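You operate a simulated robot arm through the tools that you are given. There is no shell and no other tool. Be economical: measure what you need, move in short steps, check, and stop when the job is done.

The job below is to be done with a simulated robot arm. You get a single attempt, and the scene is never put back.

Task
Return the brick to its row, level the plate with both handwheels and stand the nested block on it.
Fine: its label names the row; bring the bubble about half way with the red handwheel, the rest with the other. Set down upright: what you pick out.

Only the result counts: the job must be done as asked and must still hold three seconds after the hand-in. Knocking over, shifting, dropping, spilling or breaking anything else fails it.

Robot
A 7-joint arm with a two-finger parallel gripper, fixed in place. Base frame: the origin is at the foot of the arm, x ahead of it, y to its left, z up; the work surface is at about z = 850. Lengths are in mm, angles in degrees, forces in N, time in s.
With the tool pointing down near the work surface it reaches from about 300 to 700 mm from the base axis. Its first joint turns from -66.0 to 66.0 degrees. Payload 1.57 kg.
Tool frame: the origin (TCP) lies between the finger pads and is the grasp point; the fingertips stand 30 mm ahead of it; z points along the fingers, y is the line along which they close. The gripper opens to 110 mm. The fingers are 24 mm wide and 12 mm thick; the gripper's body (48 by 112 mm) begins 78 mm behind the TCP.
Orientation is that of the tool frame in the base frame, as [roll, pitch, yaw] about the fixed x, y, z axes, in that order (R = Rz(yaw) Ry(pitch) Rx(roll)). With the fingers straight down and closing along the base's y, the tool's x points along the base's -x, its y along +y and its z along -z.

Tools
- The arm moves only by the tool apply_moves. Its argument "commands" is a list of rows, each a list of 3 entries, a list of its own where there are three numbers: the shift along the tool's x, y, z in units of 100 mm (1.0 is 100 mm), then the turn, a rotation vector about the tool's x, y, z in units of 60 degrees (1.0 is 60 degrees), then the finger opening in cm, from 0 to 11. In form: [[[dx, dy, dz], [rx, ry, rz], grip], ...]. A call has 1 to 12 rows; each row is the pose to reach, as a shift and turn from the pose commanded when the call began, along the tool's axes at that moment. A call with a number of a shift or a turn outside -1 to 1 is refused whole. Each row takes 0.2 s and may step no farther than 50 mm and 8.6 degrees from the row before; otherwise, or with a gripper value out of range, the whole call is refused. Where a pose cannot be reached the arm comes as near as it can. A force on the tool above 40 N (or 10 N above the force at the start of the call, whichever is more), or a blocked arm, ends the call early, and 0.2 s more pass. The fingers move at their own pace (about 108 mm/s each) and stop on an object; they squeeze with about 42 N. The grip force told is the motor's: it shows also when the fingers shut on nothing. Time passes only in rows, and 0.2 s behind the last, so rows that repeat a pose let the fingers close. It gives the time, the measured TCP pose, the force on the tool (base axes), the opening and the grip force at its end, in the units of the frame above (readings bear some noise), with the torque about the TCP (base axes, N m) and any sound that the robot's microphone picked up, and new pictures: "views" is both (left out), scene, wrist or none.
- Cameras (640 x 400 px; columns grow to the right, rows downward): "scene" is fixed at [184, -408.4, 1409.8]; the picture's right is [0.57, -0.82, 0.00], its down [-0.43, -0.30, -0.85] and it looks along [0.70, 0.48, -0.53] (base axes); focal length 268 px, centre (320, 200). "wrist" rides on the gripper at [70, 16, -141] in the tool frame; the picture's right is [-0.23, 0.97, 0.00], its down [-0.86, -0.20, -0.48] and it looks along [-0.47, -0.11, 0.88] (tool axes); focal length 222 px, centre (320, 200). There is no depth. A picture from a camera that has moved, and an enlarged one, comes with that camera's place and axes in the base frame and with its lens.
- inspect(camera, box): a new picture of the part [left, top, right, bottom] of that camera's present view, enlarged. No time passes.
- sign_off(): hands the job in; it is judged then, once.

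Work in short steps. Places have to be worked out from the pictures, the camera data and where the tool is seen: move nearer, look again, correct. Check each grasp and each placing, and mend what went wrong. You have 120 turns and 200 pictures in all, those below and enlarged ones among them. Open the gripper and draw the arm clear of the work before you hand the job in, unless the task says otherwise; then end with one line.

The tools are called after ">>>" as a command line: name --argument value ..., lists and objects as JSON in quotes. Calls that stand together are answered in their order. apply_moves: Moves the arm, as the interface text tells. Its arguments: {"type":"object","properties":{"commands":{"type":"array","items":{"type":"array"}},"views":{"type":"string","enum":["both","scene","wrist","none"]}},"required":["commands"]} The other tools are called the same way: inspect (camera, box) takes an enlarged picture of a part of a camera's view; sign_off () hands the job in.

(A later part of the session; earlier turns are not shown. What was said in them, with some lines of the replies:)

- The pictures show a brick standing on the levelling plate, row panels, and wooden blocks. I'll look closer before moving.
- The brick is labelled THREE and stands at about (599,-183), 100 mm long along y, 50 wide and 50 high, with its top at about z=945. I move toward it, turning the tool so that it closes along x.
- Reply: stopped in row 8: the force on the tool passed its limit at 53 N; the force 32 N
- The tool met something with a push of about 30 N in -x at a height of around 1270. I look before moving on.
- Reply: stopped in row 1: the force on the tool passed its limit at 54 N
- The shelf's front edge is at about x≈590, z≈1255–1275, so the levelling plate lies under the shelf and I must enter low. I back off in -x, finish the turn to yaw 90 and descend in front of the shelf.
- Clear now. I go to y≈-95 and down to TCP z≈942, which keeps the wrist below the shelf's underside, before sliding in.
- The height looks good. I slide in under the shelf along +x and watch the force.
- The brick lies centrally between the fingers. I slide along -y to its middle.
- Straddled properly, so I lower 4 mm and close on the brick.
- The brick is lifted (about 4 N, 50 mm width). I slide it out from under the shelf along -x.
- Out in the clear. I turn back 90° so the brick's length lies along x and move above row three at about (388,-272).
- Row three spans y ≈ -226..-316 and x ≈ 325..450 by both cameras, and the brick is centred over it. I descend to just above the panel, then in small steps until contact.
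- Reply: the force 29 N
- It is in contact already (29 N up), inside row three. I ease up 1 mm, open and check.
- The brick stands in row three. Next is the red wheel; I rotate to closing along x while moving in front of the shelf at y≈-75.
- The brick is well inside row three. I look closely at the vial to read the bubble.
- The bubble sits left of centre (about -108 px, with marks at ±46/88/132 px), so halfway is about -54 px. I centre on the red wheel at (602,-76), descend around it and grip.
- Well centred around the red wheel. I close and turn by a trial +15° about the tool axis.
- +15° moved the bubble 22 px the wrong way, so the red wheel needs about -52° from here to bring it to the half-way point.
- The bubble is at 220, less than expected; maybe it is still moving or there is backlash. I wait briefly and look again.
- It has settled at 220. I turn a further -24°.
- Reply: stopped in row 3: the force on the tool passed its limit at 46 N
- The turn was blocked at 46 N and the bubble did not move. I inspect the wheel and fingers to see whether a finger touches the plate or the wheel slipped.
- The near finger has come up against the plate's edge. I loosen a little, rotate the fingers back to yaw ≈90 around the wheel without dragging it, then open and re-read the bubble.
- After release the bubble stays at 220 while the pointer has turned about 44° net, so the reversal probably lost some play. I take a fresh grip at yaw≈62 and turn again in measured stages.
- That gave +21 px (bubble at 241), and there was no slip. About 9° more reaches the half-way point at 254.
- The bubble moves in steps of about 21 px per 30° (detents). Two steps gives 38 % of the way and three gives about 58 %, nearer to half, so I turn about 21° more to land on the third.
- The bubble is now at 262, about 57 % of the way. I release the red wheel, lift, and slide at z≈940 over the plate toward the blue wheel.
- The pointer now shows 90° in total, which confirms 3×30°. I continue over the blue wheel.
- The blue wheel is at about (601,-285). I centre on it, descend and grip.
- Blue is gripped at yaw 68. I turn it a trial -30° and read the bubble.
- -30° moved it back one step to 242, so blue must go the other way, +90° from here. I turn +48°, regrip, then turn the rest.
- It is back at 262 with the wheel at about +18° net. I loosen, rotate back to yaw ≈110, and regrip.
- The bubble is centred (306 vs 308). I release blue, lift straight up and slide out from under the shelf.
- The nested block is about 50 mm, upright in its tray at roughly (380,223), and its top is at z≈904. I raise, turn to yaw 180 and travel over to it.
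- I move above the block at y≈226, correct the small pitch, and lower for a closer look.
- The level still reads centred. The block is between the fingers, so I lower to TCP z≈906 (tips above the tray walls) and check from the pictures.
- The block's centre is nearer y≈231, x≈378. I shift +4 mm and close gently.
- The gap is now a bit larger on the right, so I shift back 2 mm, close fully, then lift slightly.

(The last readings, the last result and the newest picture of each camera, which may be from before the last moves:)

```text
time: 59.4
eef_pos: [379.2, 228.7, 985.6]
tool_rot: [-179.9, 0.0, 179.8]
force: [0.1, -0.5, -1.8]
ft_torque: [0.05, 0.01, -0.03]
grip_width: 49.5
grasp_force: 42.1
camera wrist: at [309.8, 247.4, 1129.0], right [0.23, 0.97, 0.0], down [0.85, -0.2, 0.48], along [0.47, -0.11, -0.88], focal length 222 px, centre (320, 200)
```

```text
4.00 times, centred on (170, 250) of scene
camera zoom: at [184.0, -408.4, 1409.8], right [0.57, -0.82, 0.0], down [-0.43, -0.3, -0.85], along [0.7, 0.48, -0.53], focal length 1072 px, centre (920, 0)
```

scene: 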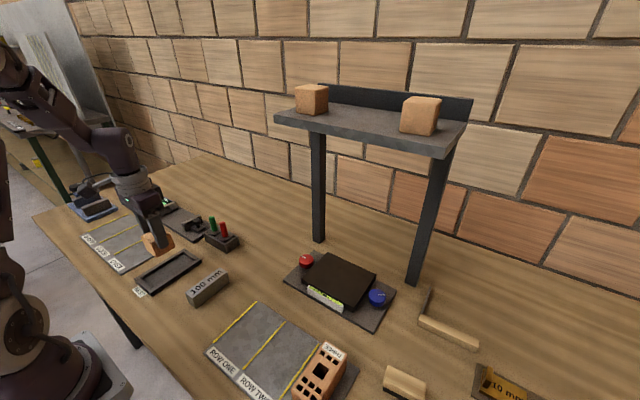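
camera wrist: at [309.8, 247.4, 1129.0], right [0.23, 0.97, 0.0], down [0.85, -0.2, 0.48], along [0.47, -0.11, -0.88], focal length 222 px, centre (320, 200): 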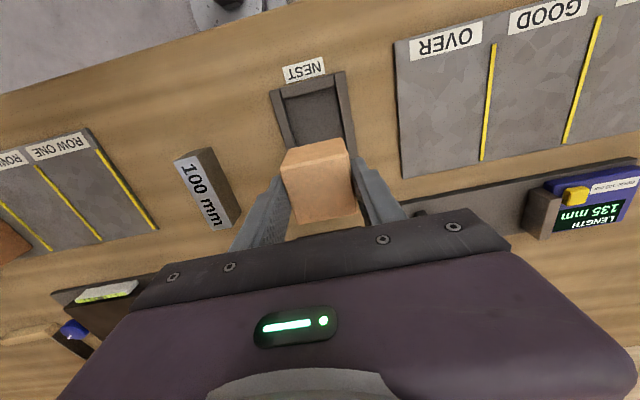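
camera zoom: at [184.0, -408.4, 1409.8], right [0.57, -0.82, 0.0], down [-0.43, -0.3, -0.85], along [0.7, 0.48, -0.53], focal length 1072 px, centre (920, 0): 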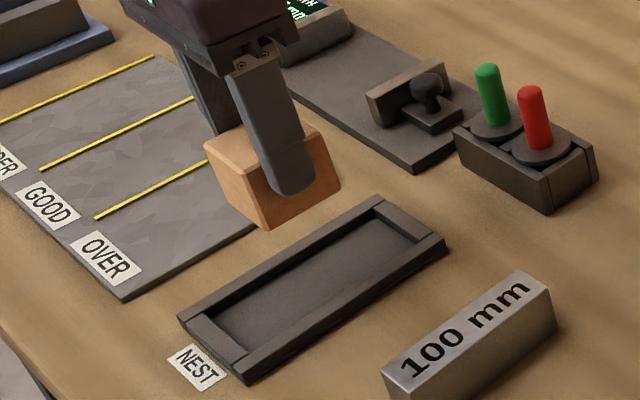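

The block is held and upright. I carry it at z≈986 toward y≈-180 in front of the plate.

>>> apply_moves --commands '[[[-0.1, -0.45, 0], [0, 0, 0], 4], [[-0.2, -0.9, 0], [0, 0, 0], 4], [[-0.22, -1.0, 0], [0, 0, 0], 4]]' --views "none"

>>> apply_moves --commands '[[[-0.1, -0.45, 0], [0, 0, 0], 4], [[-0.2, -0.9, 0], [0, 0, 0], 4], [[-0.22, -1.0, 0], [0, 0, 0], 4]]' --views "none"

>>> apply_moves --commands '[[[-0.1, -0.45, 0], [0, 0, 0], 4], [[-0.2, -0.9, 0], [0, 0, 0], 4], [[-0.22, -1.0, 0], [0, 0, 0], 4]]' --views "none"

>>> apply_moves --commands '[[[0, -0.45, 0], [0, 0, 0], 4], [[0, -0.9, 0.1], [0, 0, 0], 4], [[-0.05, -1.0, 0.2], [0, 0, 0], 4], [[-0.05, -1.08, 0.35], [0, 0, 0], 4]]'

```text
time: 60.2
eef_pos: [402.9, 130.2, 989.1]
tool_rot: [-179.9, 0.0, 179.9]
force: [0.0, 0.5, -3.0]
ft_torque: [0.0, -0.01, 0.05]
grip_width: 49.6
grasp_force: 41.9
```

```text
time: 61.0
eef_pos: [422.3, 29.4, 988.9]
tool_rot: [-179.9, -0.1, 179.8]
force: [0.4, -0.3, -3.1]
ft_torque: [-0.01, 0.02, -0.02]
grip_width: 49.4
grasp_force: 41.9
```

```text
time: 61.8
eef_pos: [447.1, -70.1, 987.5]
tool_rot: [-179.9, 0.0, 179.8]
force: [0.0, -0.6, -3.2]
ft_torque: [0.01, 0.04, -0.02]
grip_width: 49.7
grasp_force: 42.3
```

```text
refused: -1.08 is not a number from -1 to 1
```

I repeat the last leg within the limits.

>>> apply_moves --commands '[[[0, -0.45, 0], [0, 0, 0], 4], [[0, -0.9, 0.1], [0, 0, 0], 4], [[0, -1.0, 0.25], [0, 0, 0], 4], [[0, -1.0, 0.36], [0, 0, 0], 4]]' --views "none"

>>> apply_moves --commands '[[[-0.2, -0.1, 0], [0, 0, 0], 4], [[-0.4, -0.1, 0], [0, 0, 0], 4]]'

>>> inspect --camera "scene" --box '[270, 210, 410, 330]'

```text
time: 62.8
eef_pos: [443.5, -170.3, 953.8]
tool_rot: [-179.9, 0.0, 179.7]
force: [-0.1, 0.7, -2.1]
ft_torque: [0.01, -0.02, 0.02]
grip_width: 49.4
grasp_force: 41.9
```

```text
time: 63.4
eef_pos: [483.8, -180.1, 952.6]
tool_rot: [-179.9, 0.0, 179.8]
force: [0.8, 0.6, -2.0]
ft_torque: [0.02, 0.0, 0.02]
grip_width: 49.3
grasp_force: 42.3
camera wrist: at [414.2, -161.1, 1093.9], right [0.23, 0.97, 0.0], down [0.85, -0.2, 0.48], along [0.47, -0.11, -0.88], focal length 222 px, centre (320, 200)
```

scene: 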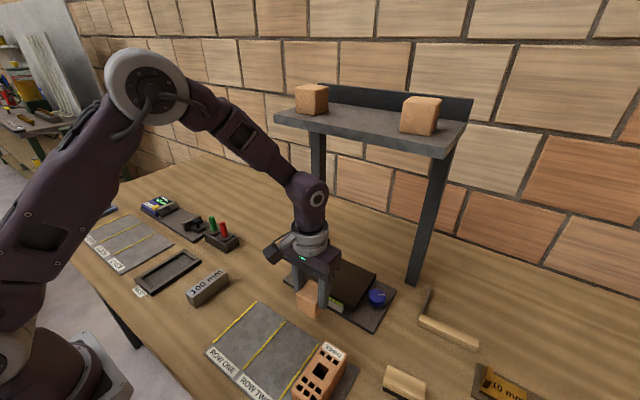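
wrist: 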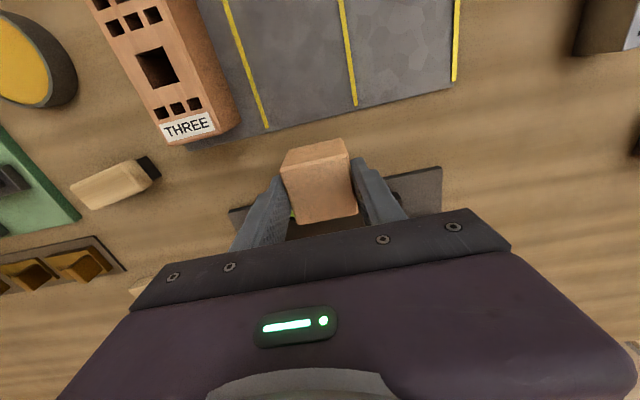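

```text
3.33 times, centred on (340, 270) of scene
camera zoom: at [184.0, -408.4, 1409.8], right [0.57, -0.82, 0.0], down [-0.43, -0.3, -0.85], along [0.7, 0.48, -0.53], focal length 893 px, centre (253, -33)
```

zoom: 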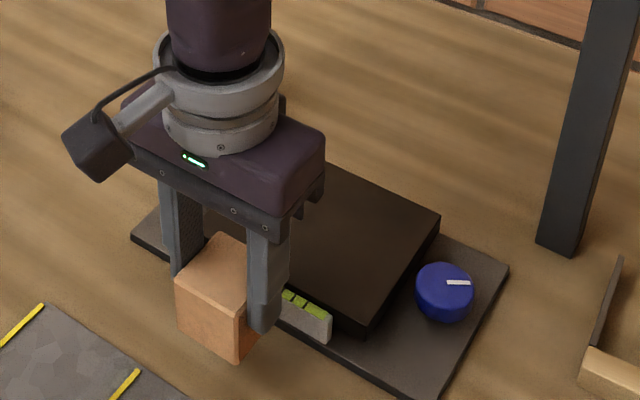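

The block's bottom is at about z≈906, above the plate. I slide it in along +x to x≈595, watching the force.

>>> apply_moves --commands '[[[-0.2, 0, 0.03], [0, 0, 0], 4], [[-0.4, 0, 0.03], [0, 0, 0], 4], [[-0.6, 0, 0.03], [0, 0, 0], 4]]' --views "scene"

>>> apply_moves --commands '[[[-0.2, 0, 0], [0, 0, 0], 4], [[-0.4, 0, 0], [0, 0, 0], 4], [[-0.52, 0, 0], [0, 0, 0], 4], [[-0.52, 0, 0], [0, 0, 0], 4]]'

>>> inspect --camera "scene" --box '[270, 210, 410, 330]'

```text
time: 64.2
eef_pos: [543.8, -180.5, 948.2]
tool_rot: [-179.8, 0.1, 179.8]
force: [0.9, -0.5, -2.3]
ft_torque: [-0.02, 0.02, 0.02]
grip_width: 49.5
grasp_force: 42.2
```

scene: 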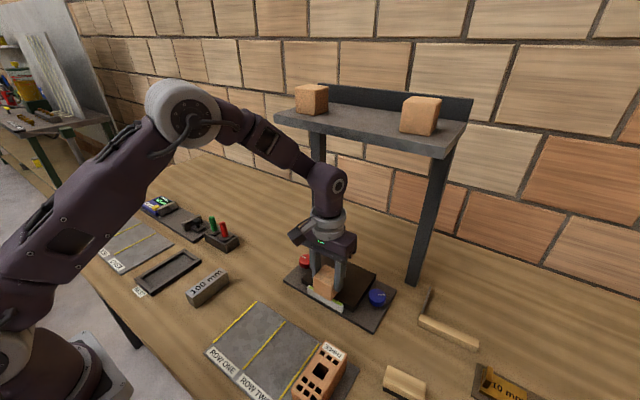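

```text
time: 65.2
eef_pos: [597.1, -181.0, 948.7]
tool_rot: [-180.0, 0.0, 179.8]
force: [0.2, 0.0, -2.2]
ft_torque: [0.01, 0.02, 0.0]
grip_width: 49.4
grasp_force: 42.1
camera wrist: at [525.8, -161.8, 1090.0], right [0.23, 0.97, 0.0], down [0.85, -0.2, 0.48], along [0.47, -0.11, -0.88], focal length 222 px, centre (320, 200)
```

scene: 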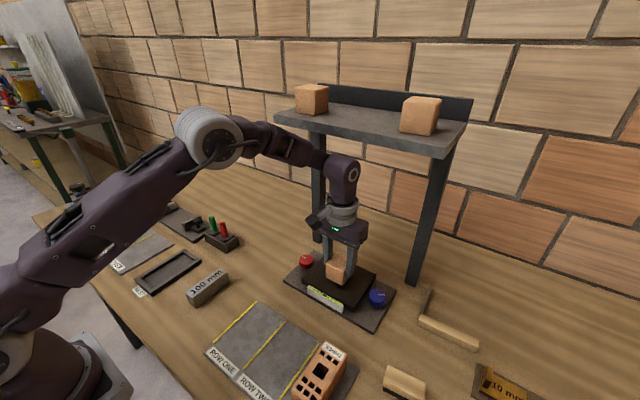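
wrist: 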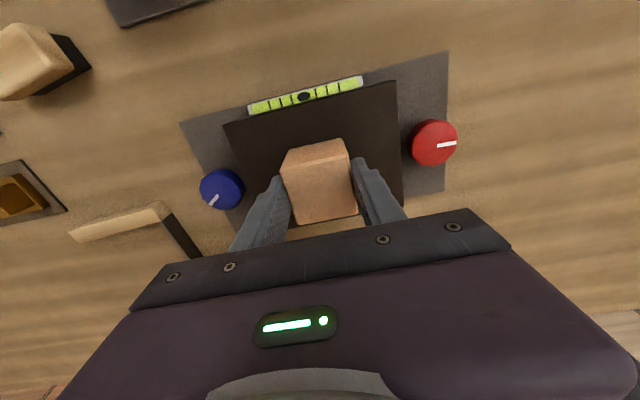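

```text
3.33 times, centred on (340, 270) of scene
camera zoom: at [184.0, -408.4, 1409.8], right [0.57, -0.82, 0.0], down [-0.43, -0.3, -0.85], along [0.7, 0.48, -0.53], focal length 893 px, centre (253, -33)
```

zoom: 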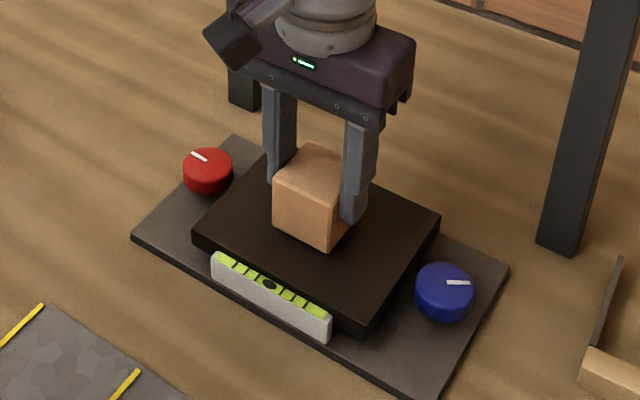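

Centred over the plate. I lower in small steps and look for contact.

>>> apply_moves --commands '[[[0, 0, 0.02], [0, 0, 0], 4], [[0, 0, 0.04], [0, 0, 0], 4], [[0, 0, 0.05], [0, 0, 0], 4], [[0, 0, 0.05], [0, 0, 0], 4]]' --views "none"

>>> apply_moves --commands '[[[0, 0, 0.01], [0, 0, 0], 4], [[0, 0, 0.02], [0, 0, 0], 4]]' --views "none"

>>> inspect --camera "scene" --box '[310, 240, 370, 300]'

```text
time: 66.2
eef_pos: [594.9, -182.0, 944.5]
tool_rot: [-180.0, 0.1, 179.8]
force: [-1.3, 0.6, 1.3]
ft_torque: [0.1, 0.02, 0.05]
grip_width: 49.4
grasp_force: 41.8
```

```text
time: 66.8
eef_pos: [596.4, -180.2, 943.7]
tool_rot: [-179.8, 0.2, 179.9]
force: [-5.4, 1.8, 32.2]
ft_torque: [0.23, 0.55, -0.03]
grip_width: 49.2
grasp_force: 41.6
```

```text
6.67 times, centred on (340, 270) of scene
camera zoom: at [183.2, -408.1, 1410.0], right [0.57, -0.82, 0.0], down [-0.43, -0.3, -0.85], along [0.7, 0.48, -0.53], focal length 1786 px, centre (187, -267)
```

zoom: 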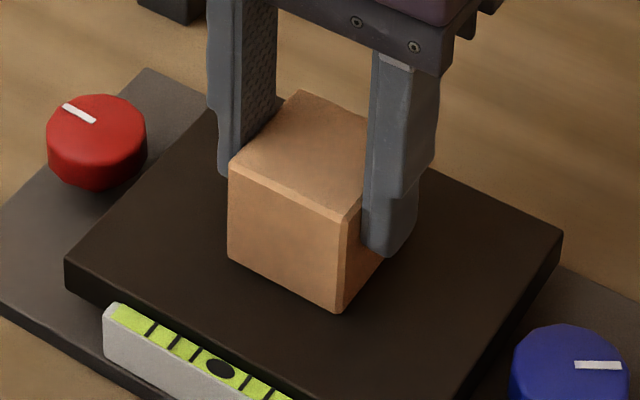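

Contact made. I relieve 1.5 mm, open, and withdraw straight back along -x.

>>> apply_moves --commands '[[[0, 0, -0.018], [0, 0, 0], 4], [[0, 0, -0.018], [0, 0, 0], 5.4], [[0, 0, -0.018], [0, 0, 0], 7], [[0, 0, -0.018], [0, 0, 0], 8], [[0, 0, -0.018], [0, 0, 0], 8]]' --views "wrist"

>>> apply_moves --commands '[[[0.2, 0, -0.02], [0, 0, 0], 8], [[0.45, 0, -0.02], [0, 0, 0], 8], [[0.7, 0, -0.02], [0, 0, 0], 8], [[1.0, 0, -0.02], [0, 0, 0], 8]]' --views "none"

>>> apply_moves --commands '[[[0.3, 0.1, -0.1], [0, 0, 0], 8], [[0.5, 0.4, -0.4], [0, 0, 0], 8], [[0.6, 0.8, -0.7], [0, 0, 0], 8], [[0.7, 1.0, -1.0], [0, 0, 0], 8]]' --views "scene"

>>> inspect --camera "scene" --box '[302, 280, 350, 312]'

>>> inspect --camera "scene" --box '[270, 220, 410, 330]'

```text
time: 68.0
eef_pos: [595.8, -179.9, 943.4]
tool_rot: [-179.9, -0.1, 179.7]
force: [0.4, -0.4, 1.0]
ft_torque: [0.02, -0.01, 0.02]
grip_width: 80.0
grasp_force: 0.1
camera wrist: at [526.2, -161.8, 1085.5], right [0.23, 0.97, 0.0], down [0.85, -0.2, 0.48], along [0.47, -0.11, -0.88], focal length 222 px, centre (320, 200)
```

wrist: 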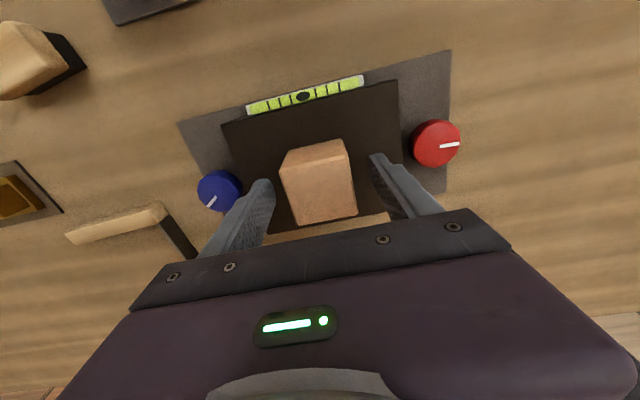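

```text
time: 69.0
eef_pos: [494.7, -180.0, 946.2]
tool_rot: [-180.0, 0.0, 179.7]
force: [-0.5, -0.1, 0.0]
ft_torque: [-0.01, -0.04, 0.02]
grip_width: 80.1
grasp_force: 0.0
```

```text
refused: row 3 steps farther than a row can; nothing moved
```

```text
12.50 times, centred on (326, 296) of scene
camera zoom: at [184.0, -408.4, 1409.8], right [0.57, -0.82, 0.0], down [-0.43, -0.3, -0.85], along [0.7, 0.48, -0.53], focal length 3350 px, centre (245, -1000)
```

zoom: 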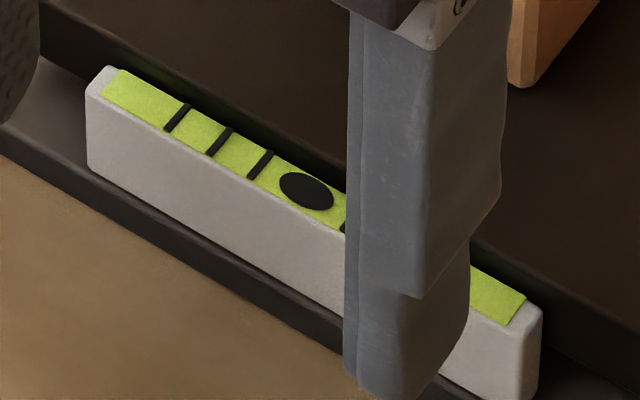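

```text
3.64 times, centred on (340, 275) of scene
camera zoom: at [184.0, -408.4, 1409.8], right [0.57, -0.82, 0.0], down [-0.43, -0.3, -0.85], along [0.7, 0.48, -0.53], focal length 974 px, centre (247, -73)
```

zoom: 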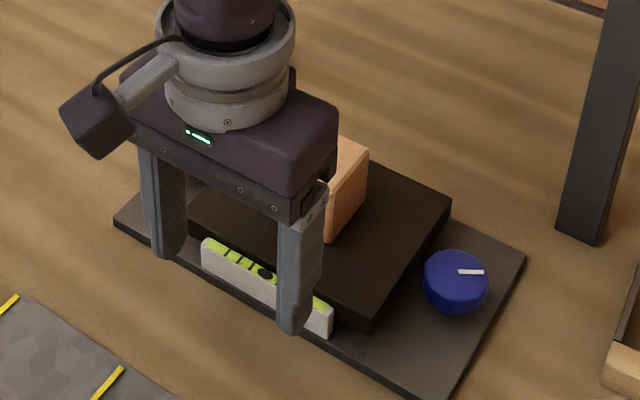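

The block stands released. I draw the arm up and clear in smaller steps and check everything.

>>> apply_moves --commands '[[[0.25, 0.1, -0.1], [0, 0, 0], 8], [[0.4, 0.35, -0.35], [0, 0, 0], 8], [[0.5, 0.6, -0.6], [0, 0, 0], 8], [[0.6, 0.85, -0.85], [0, 0, 0], 8], [[0.7, 1.0, -1.0], [0, 0, 0], 8]]' --views "scene"

>>> inspect --camera "scene" --box '[302, 280, 350, 312]'

>>> inspect --camera "scene" --box '[270, 220, 410, 330]'

```text
time: 70.2
eef_pos: [426.8, -78.8, 1044.7]
tool_rot: [-179.9, 0.0, 179.9]
force: [-0.2, 0.0, 0.1]
ft_torque: [0.01, 0.0, 0.04]
grip_width: 80.0
grasp_force: 0.1
```

scene: 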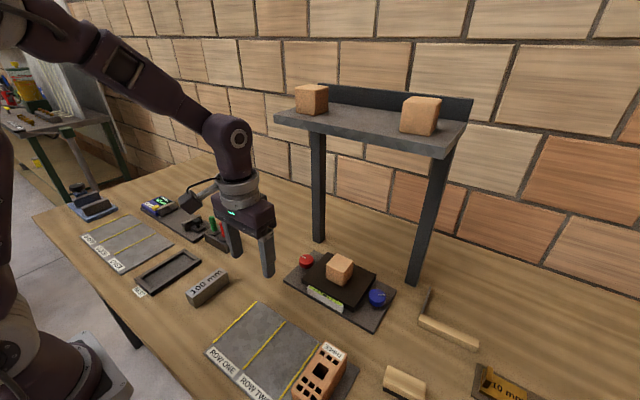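

```text
12.50 times, centred on (326, 296) of scene
camera zoom: at [184.0, -408.4, 1409.8], right [0.57, -0.82, 0.0], down [-0.43, -0.3, -0.85], along [0.7, 0.48, -0.53], focal length 3350 px, centre (245, -1000)
```

zoom: 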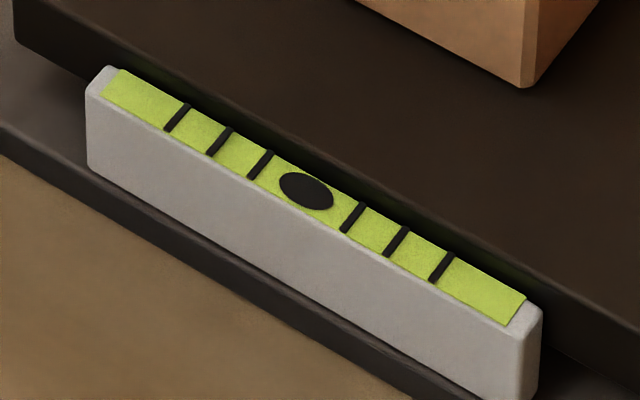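

```text
3.64 times, centred on (340, 275) of scene
camera zoom: at [184.0, -408.4, 1409.8], right [0.57, -0.82, 0.0], down [-0.43, -0.3, -0.85], along [0.7, 0.48, -0.53], focal length 974 px, centre (247, -73)
```

zoom: 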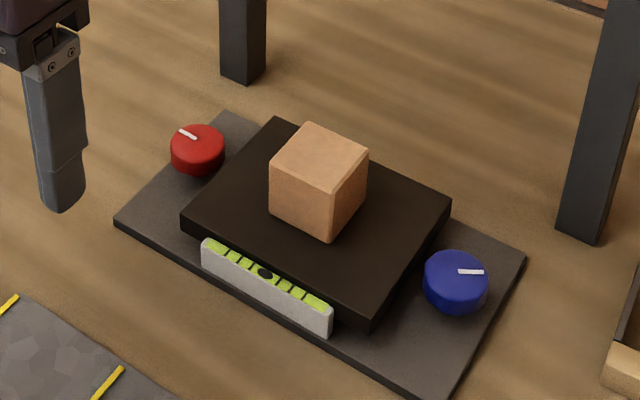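

The brick is in row three, the bubble is centred, the nested block stands upright on the plate, and the arm is clear with the gripper open. I hand in.

>>> sign_off

```text
The job is handed in.
```

The job is handed in: the brick is in row three, the plate is level with the bubble centred, the nested block stands upright on it, and the red handwheel did about 57% of the bubble's travel with blue the rest. While moving in at the start, the gripper pressed twice against the shelf edge (up to 54 N). A finger also touched the plate's edge once while I turned the red handwheel (46 N). Nothing looked shifted in the pictures afterwards.
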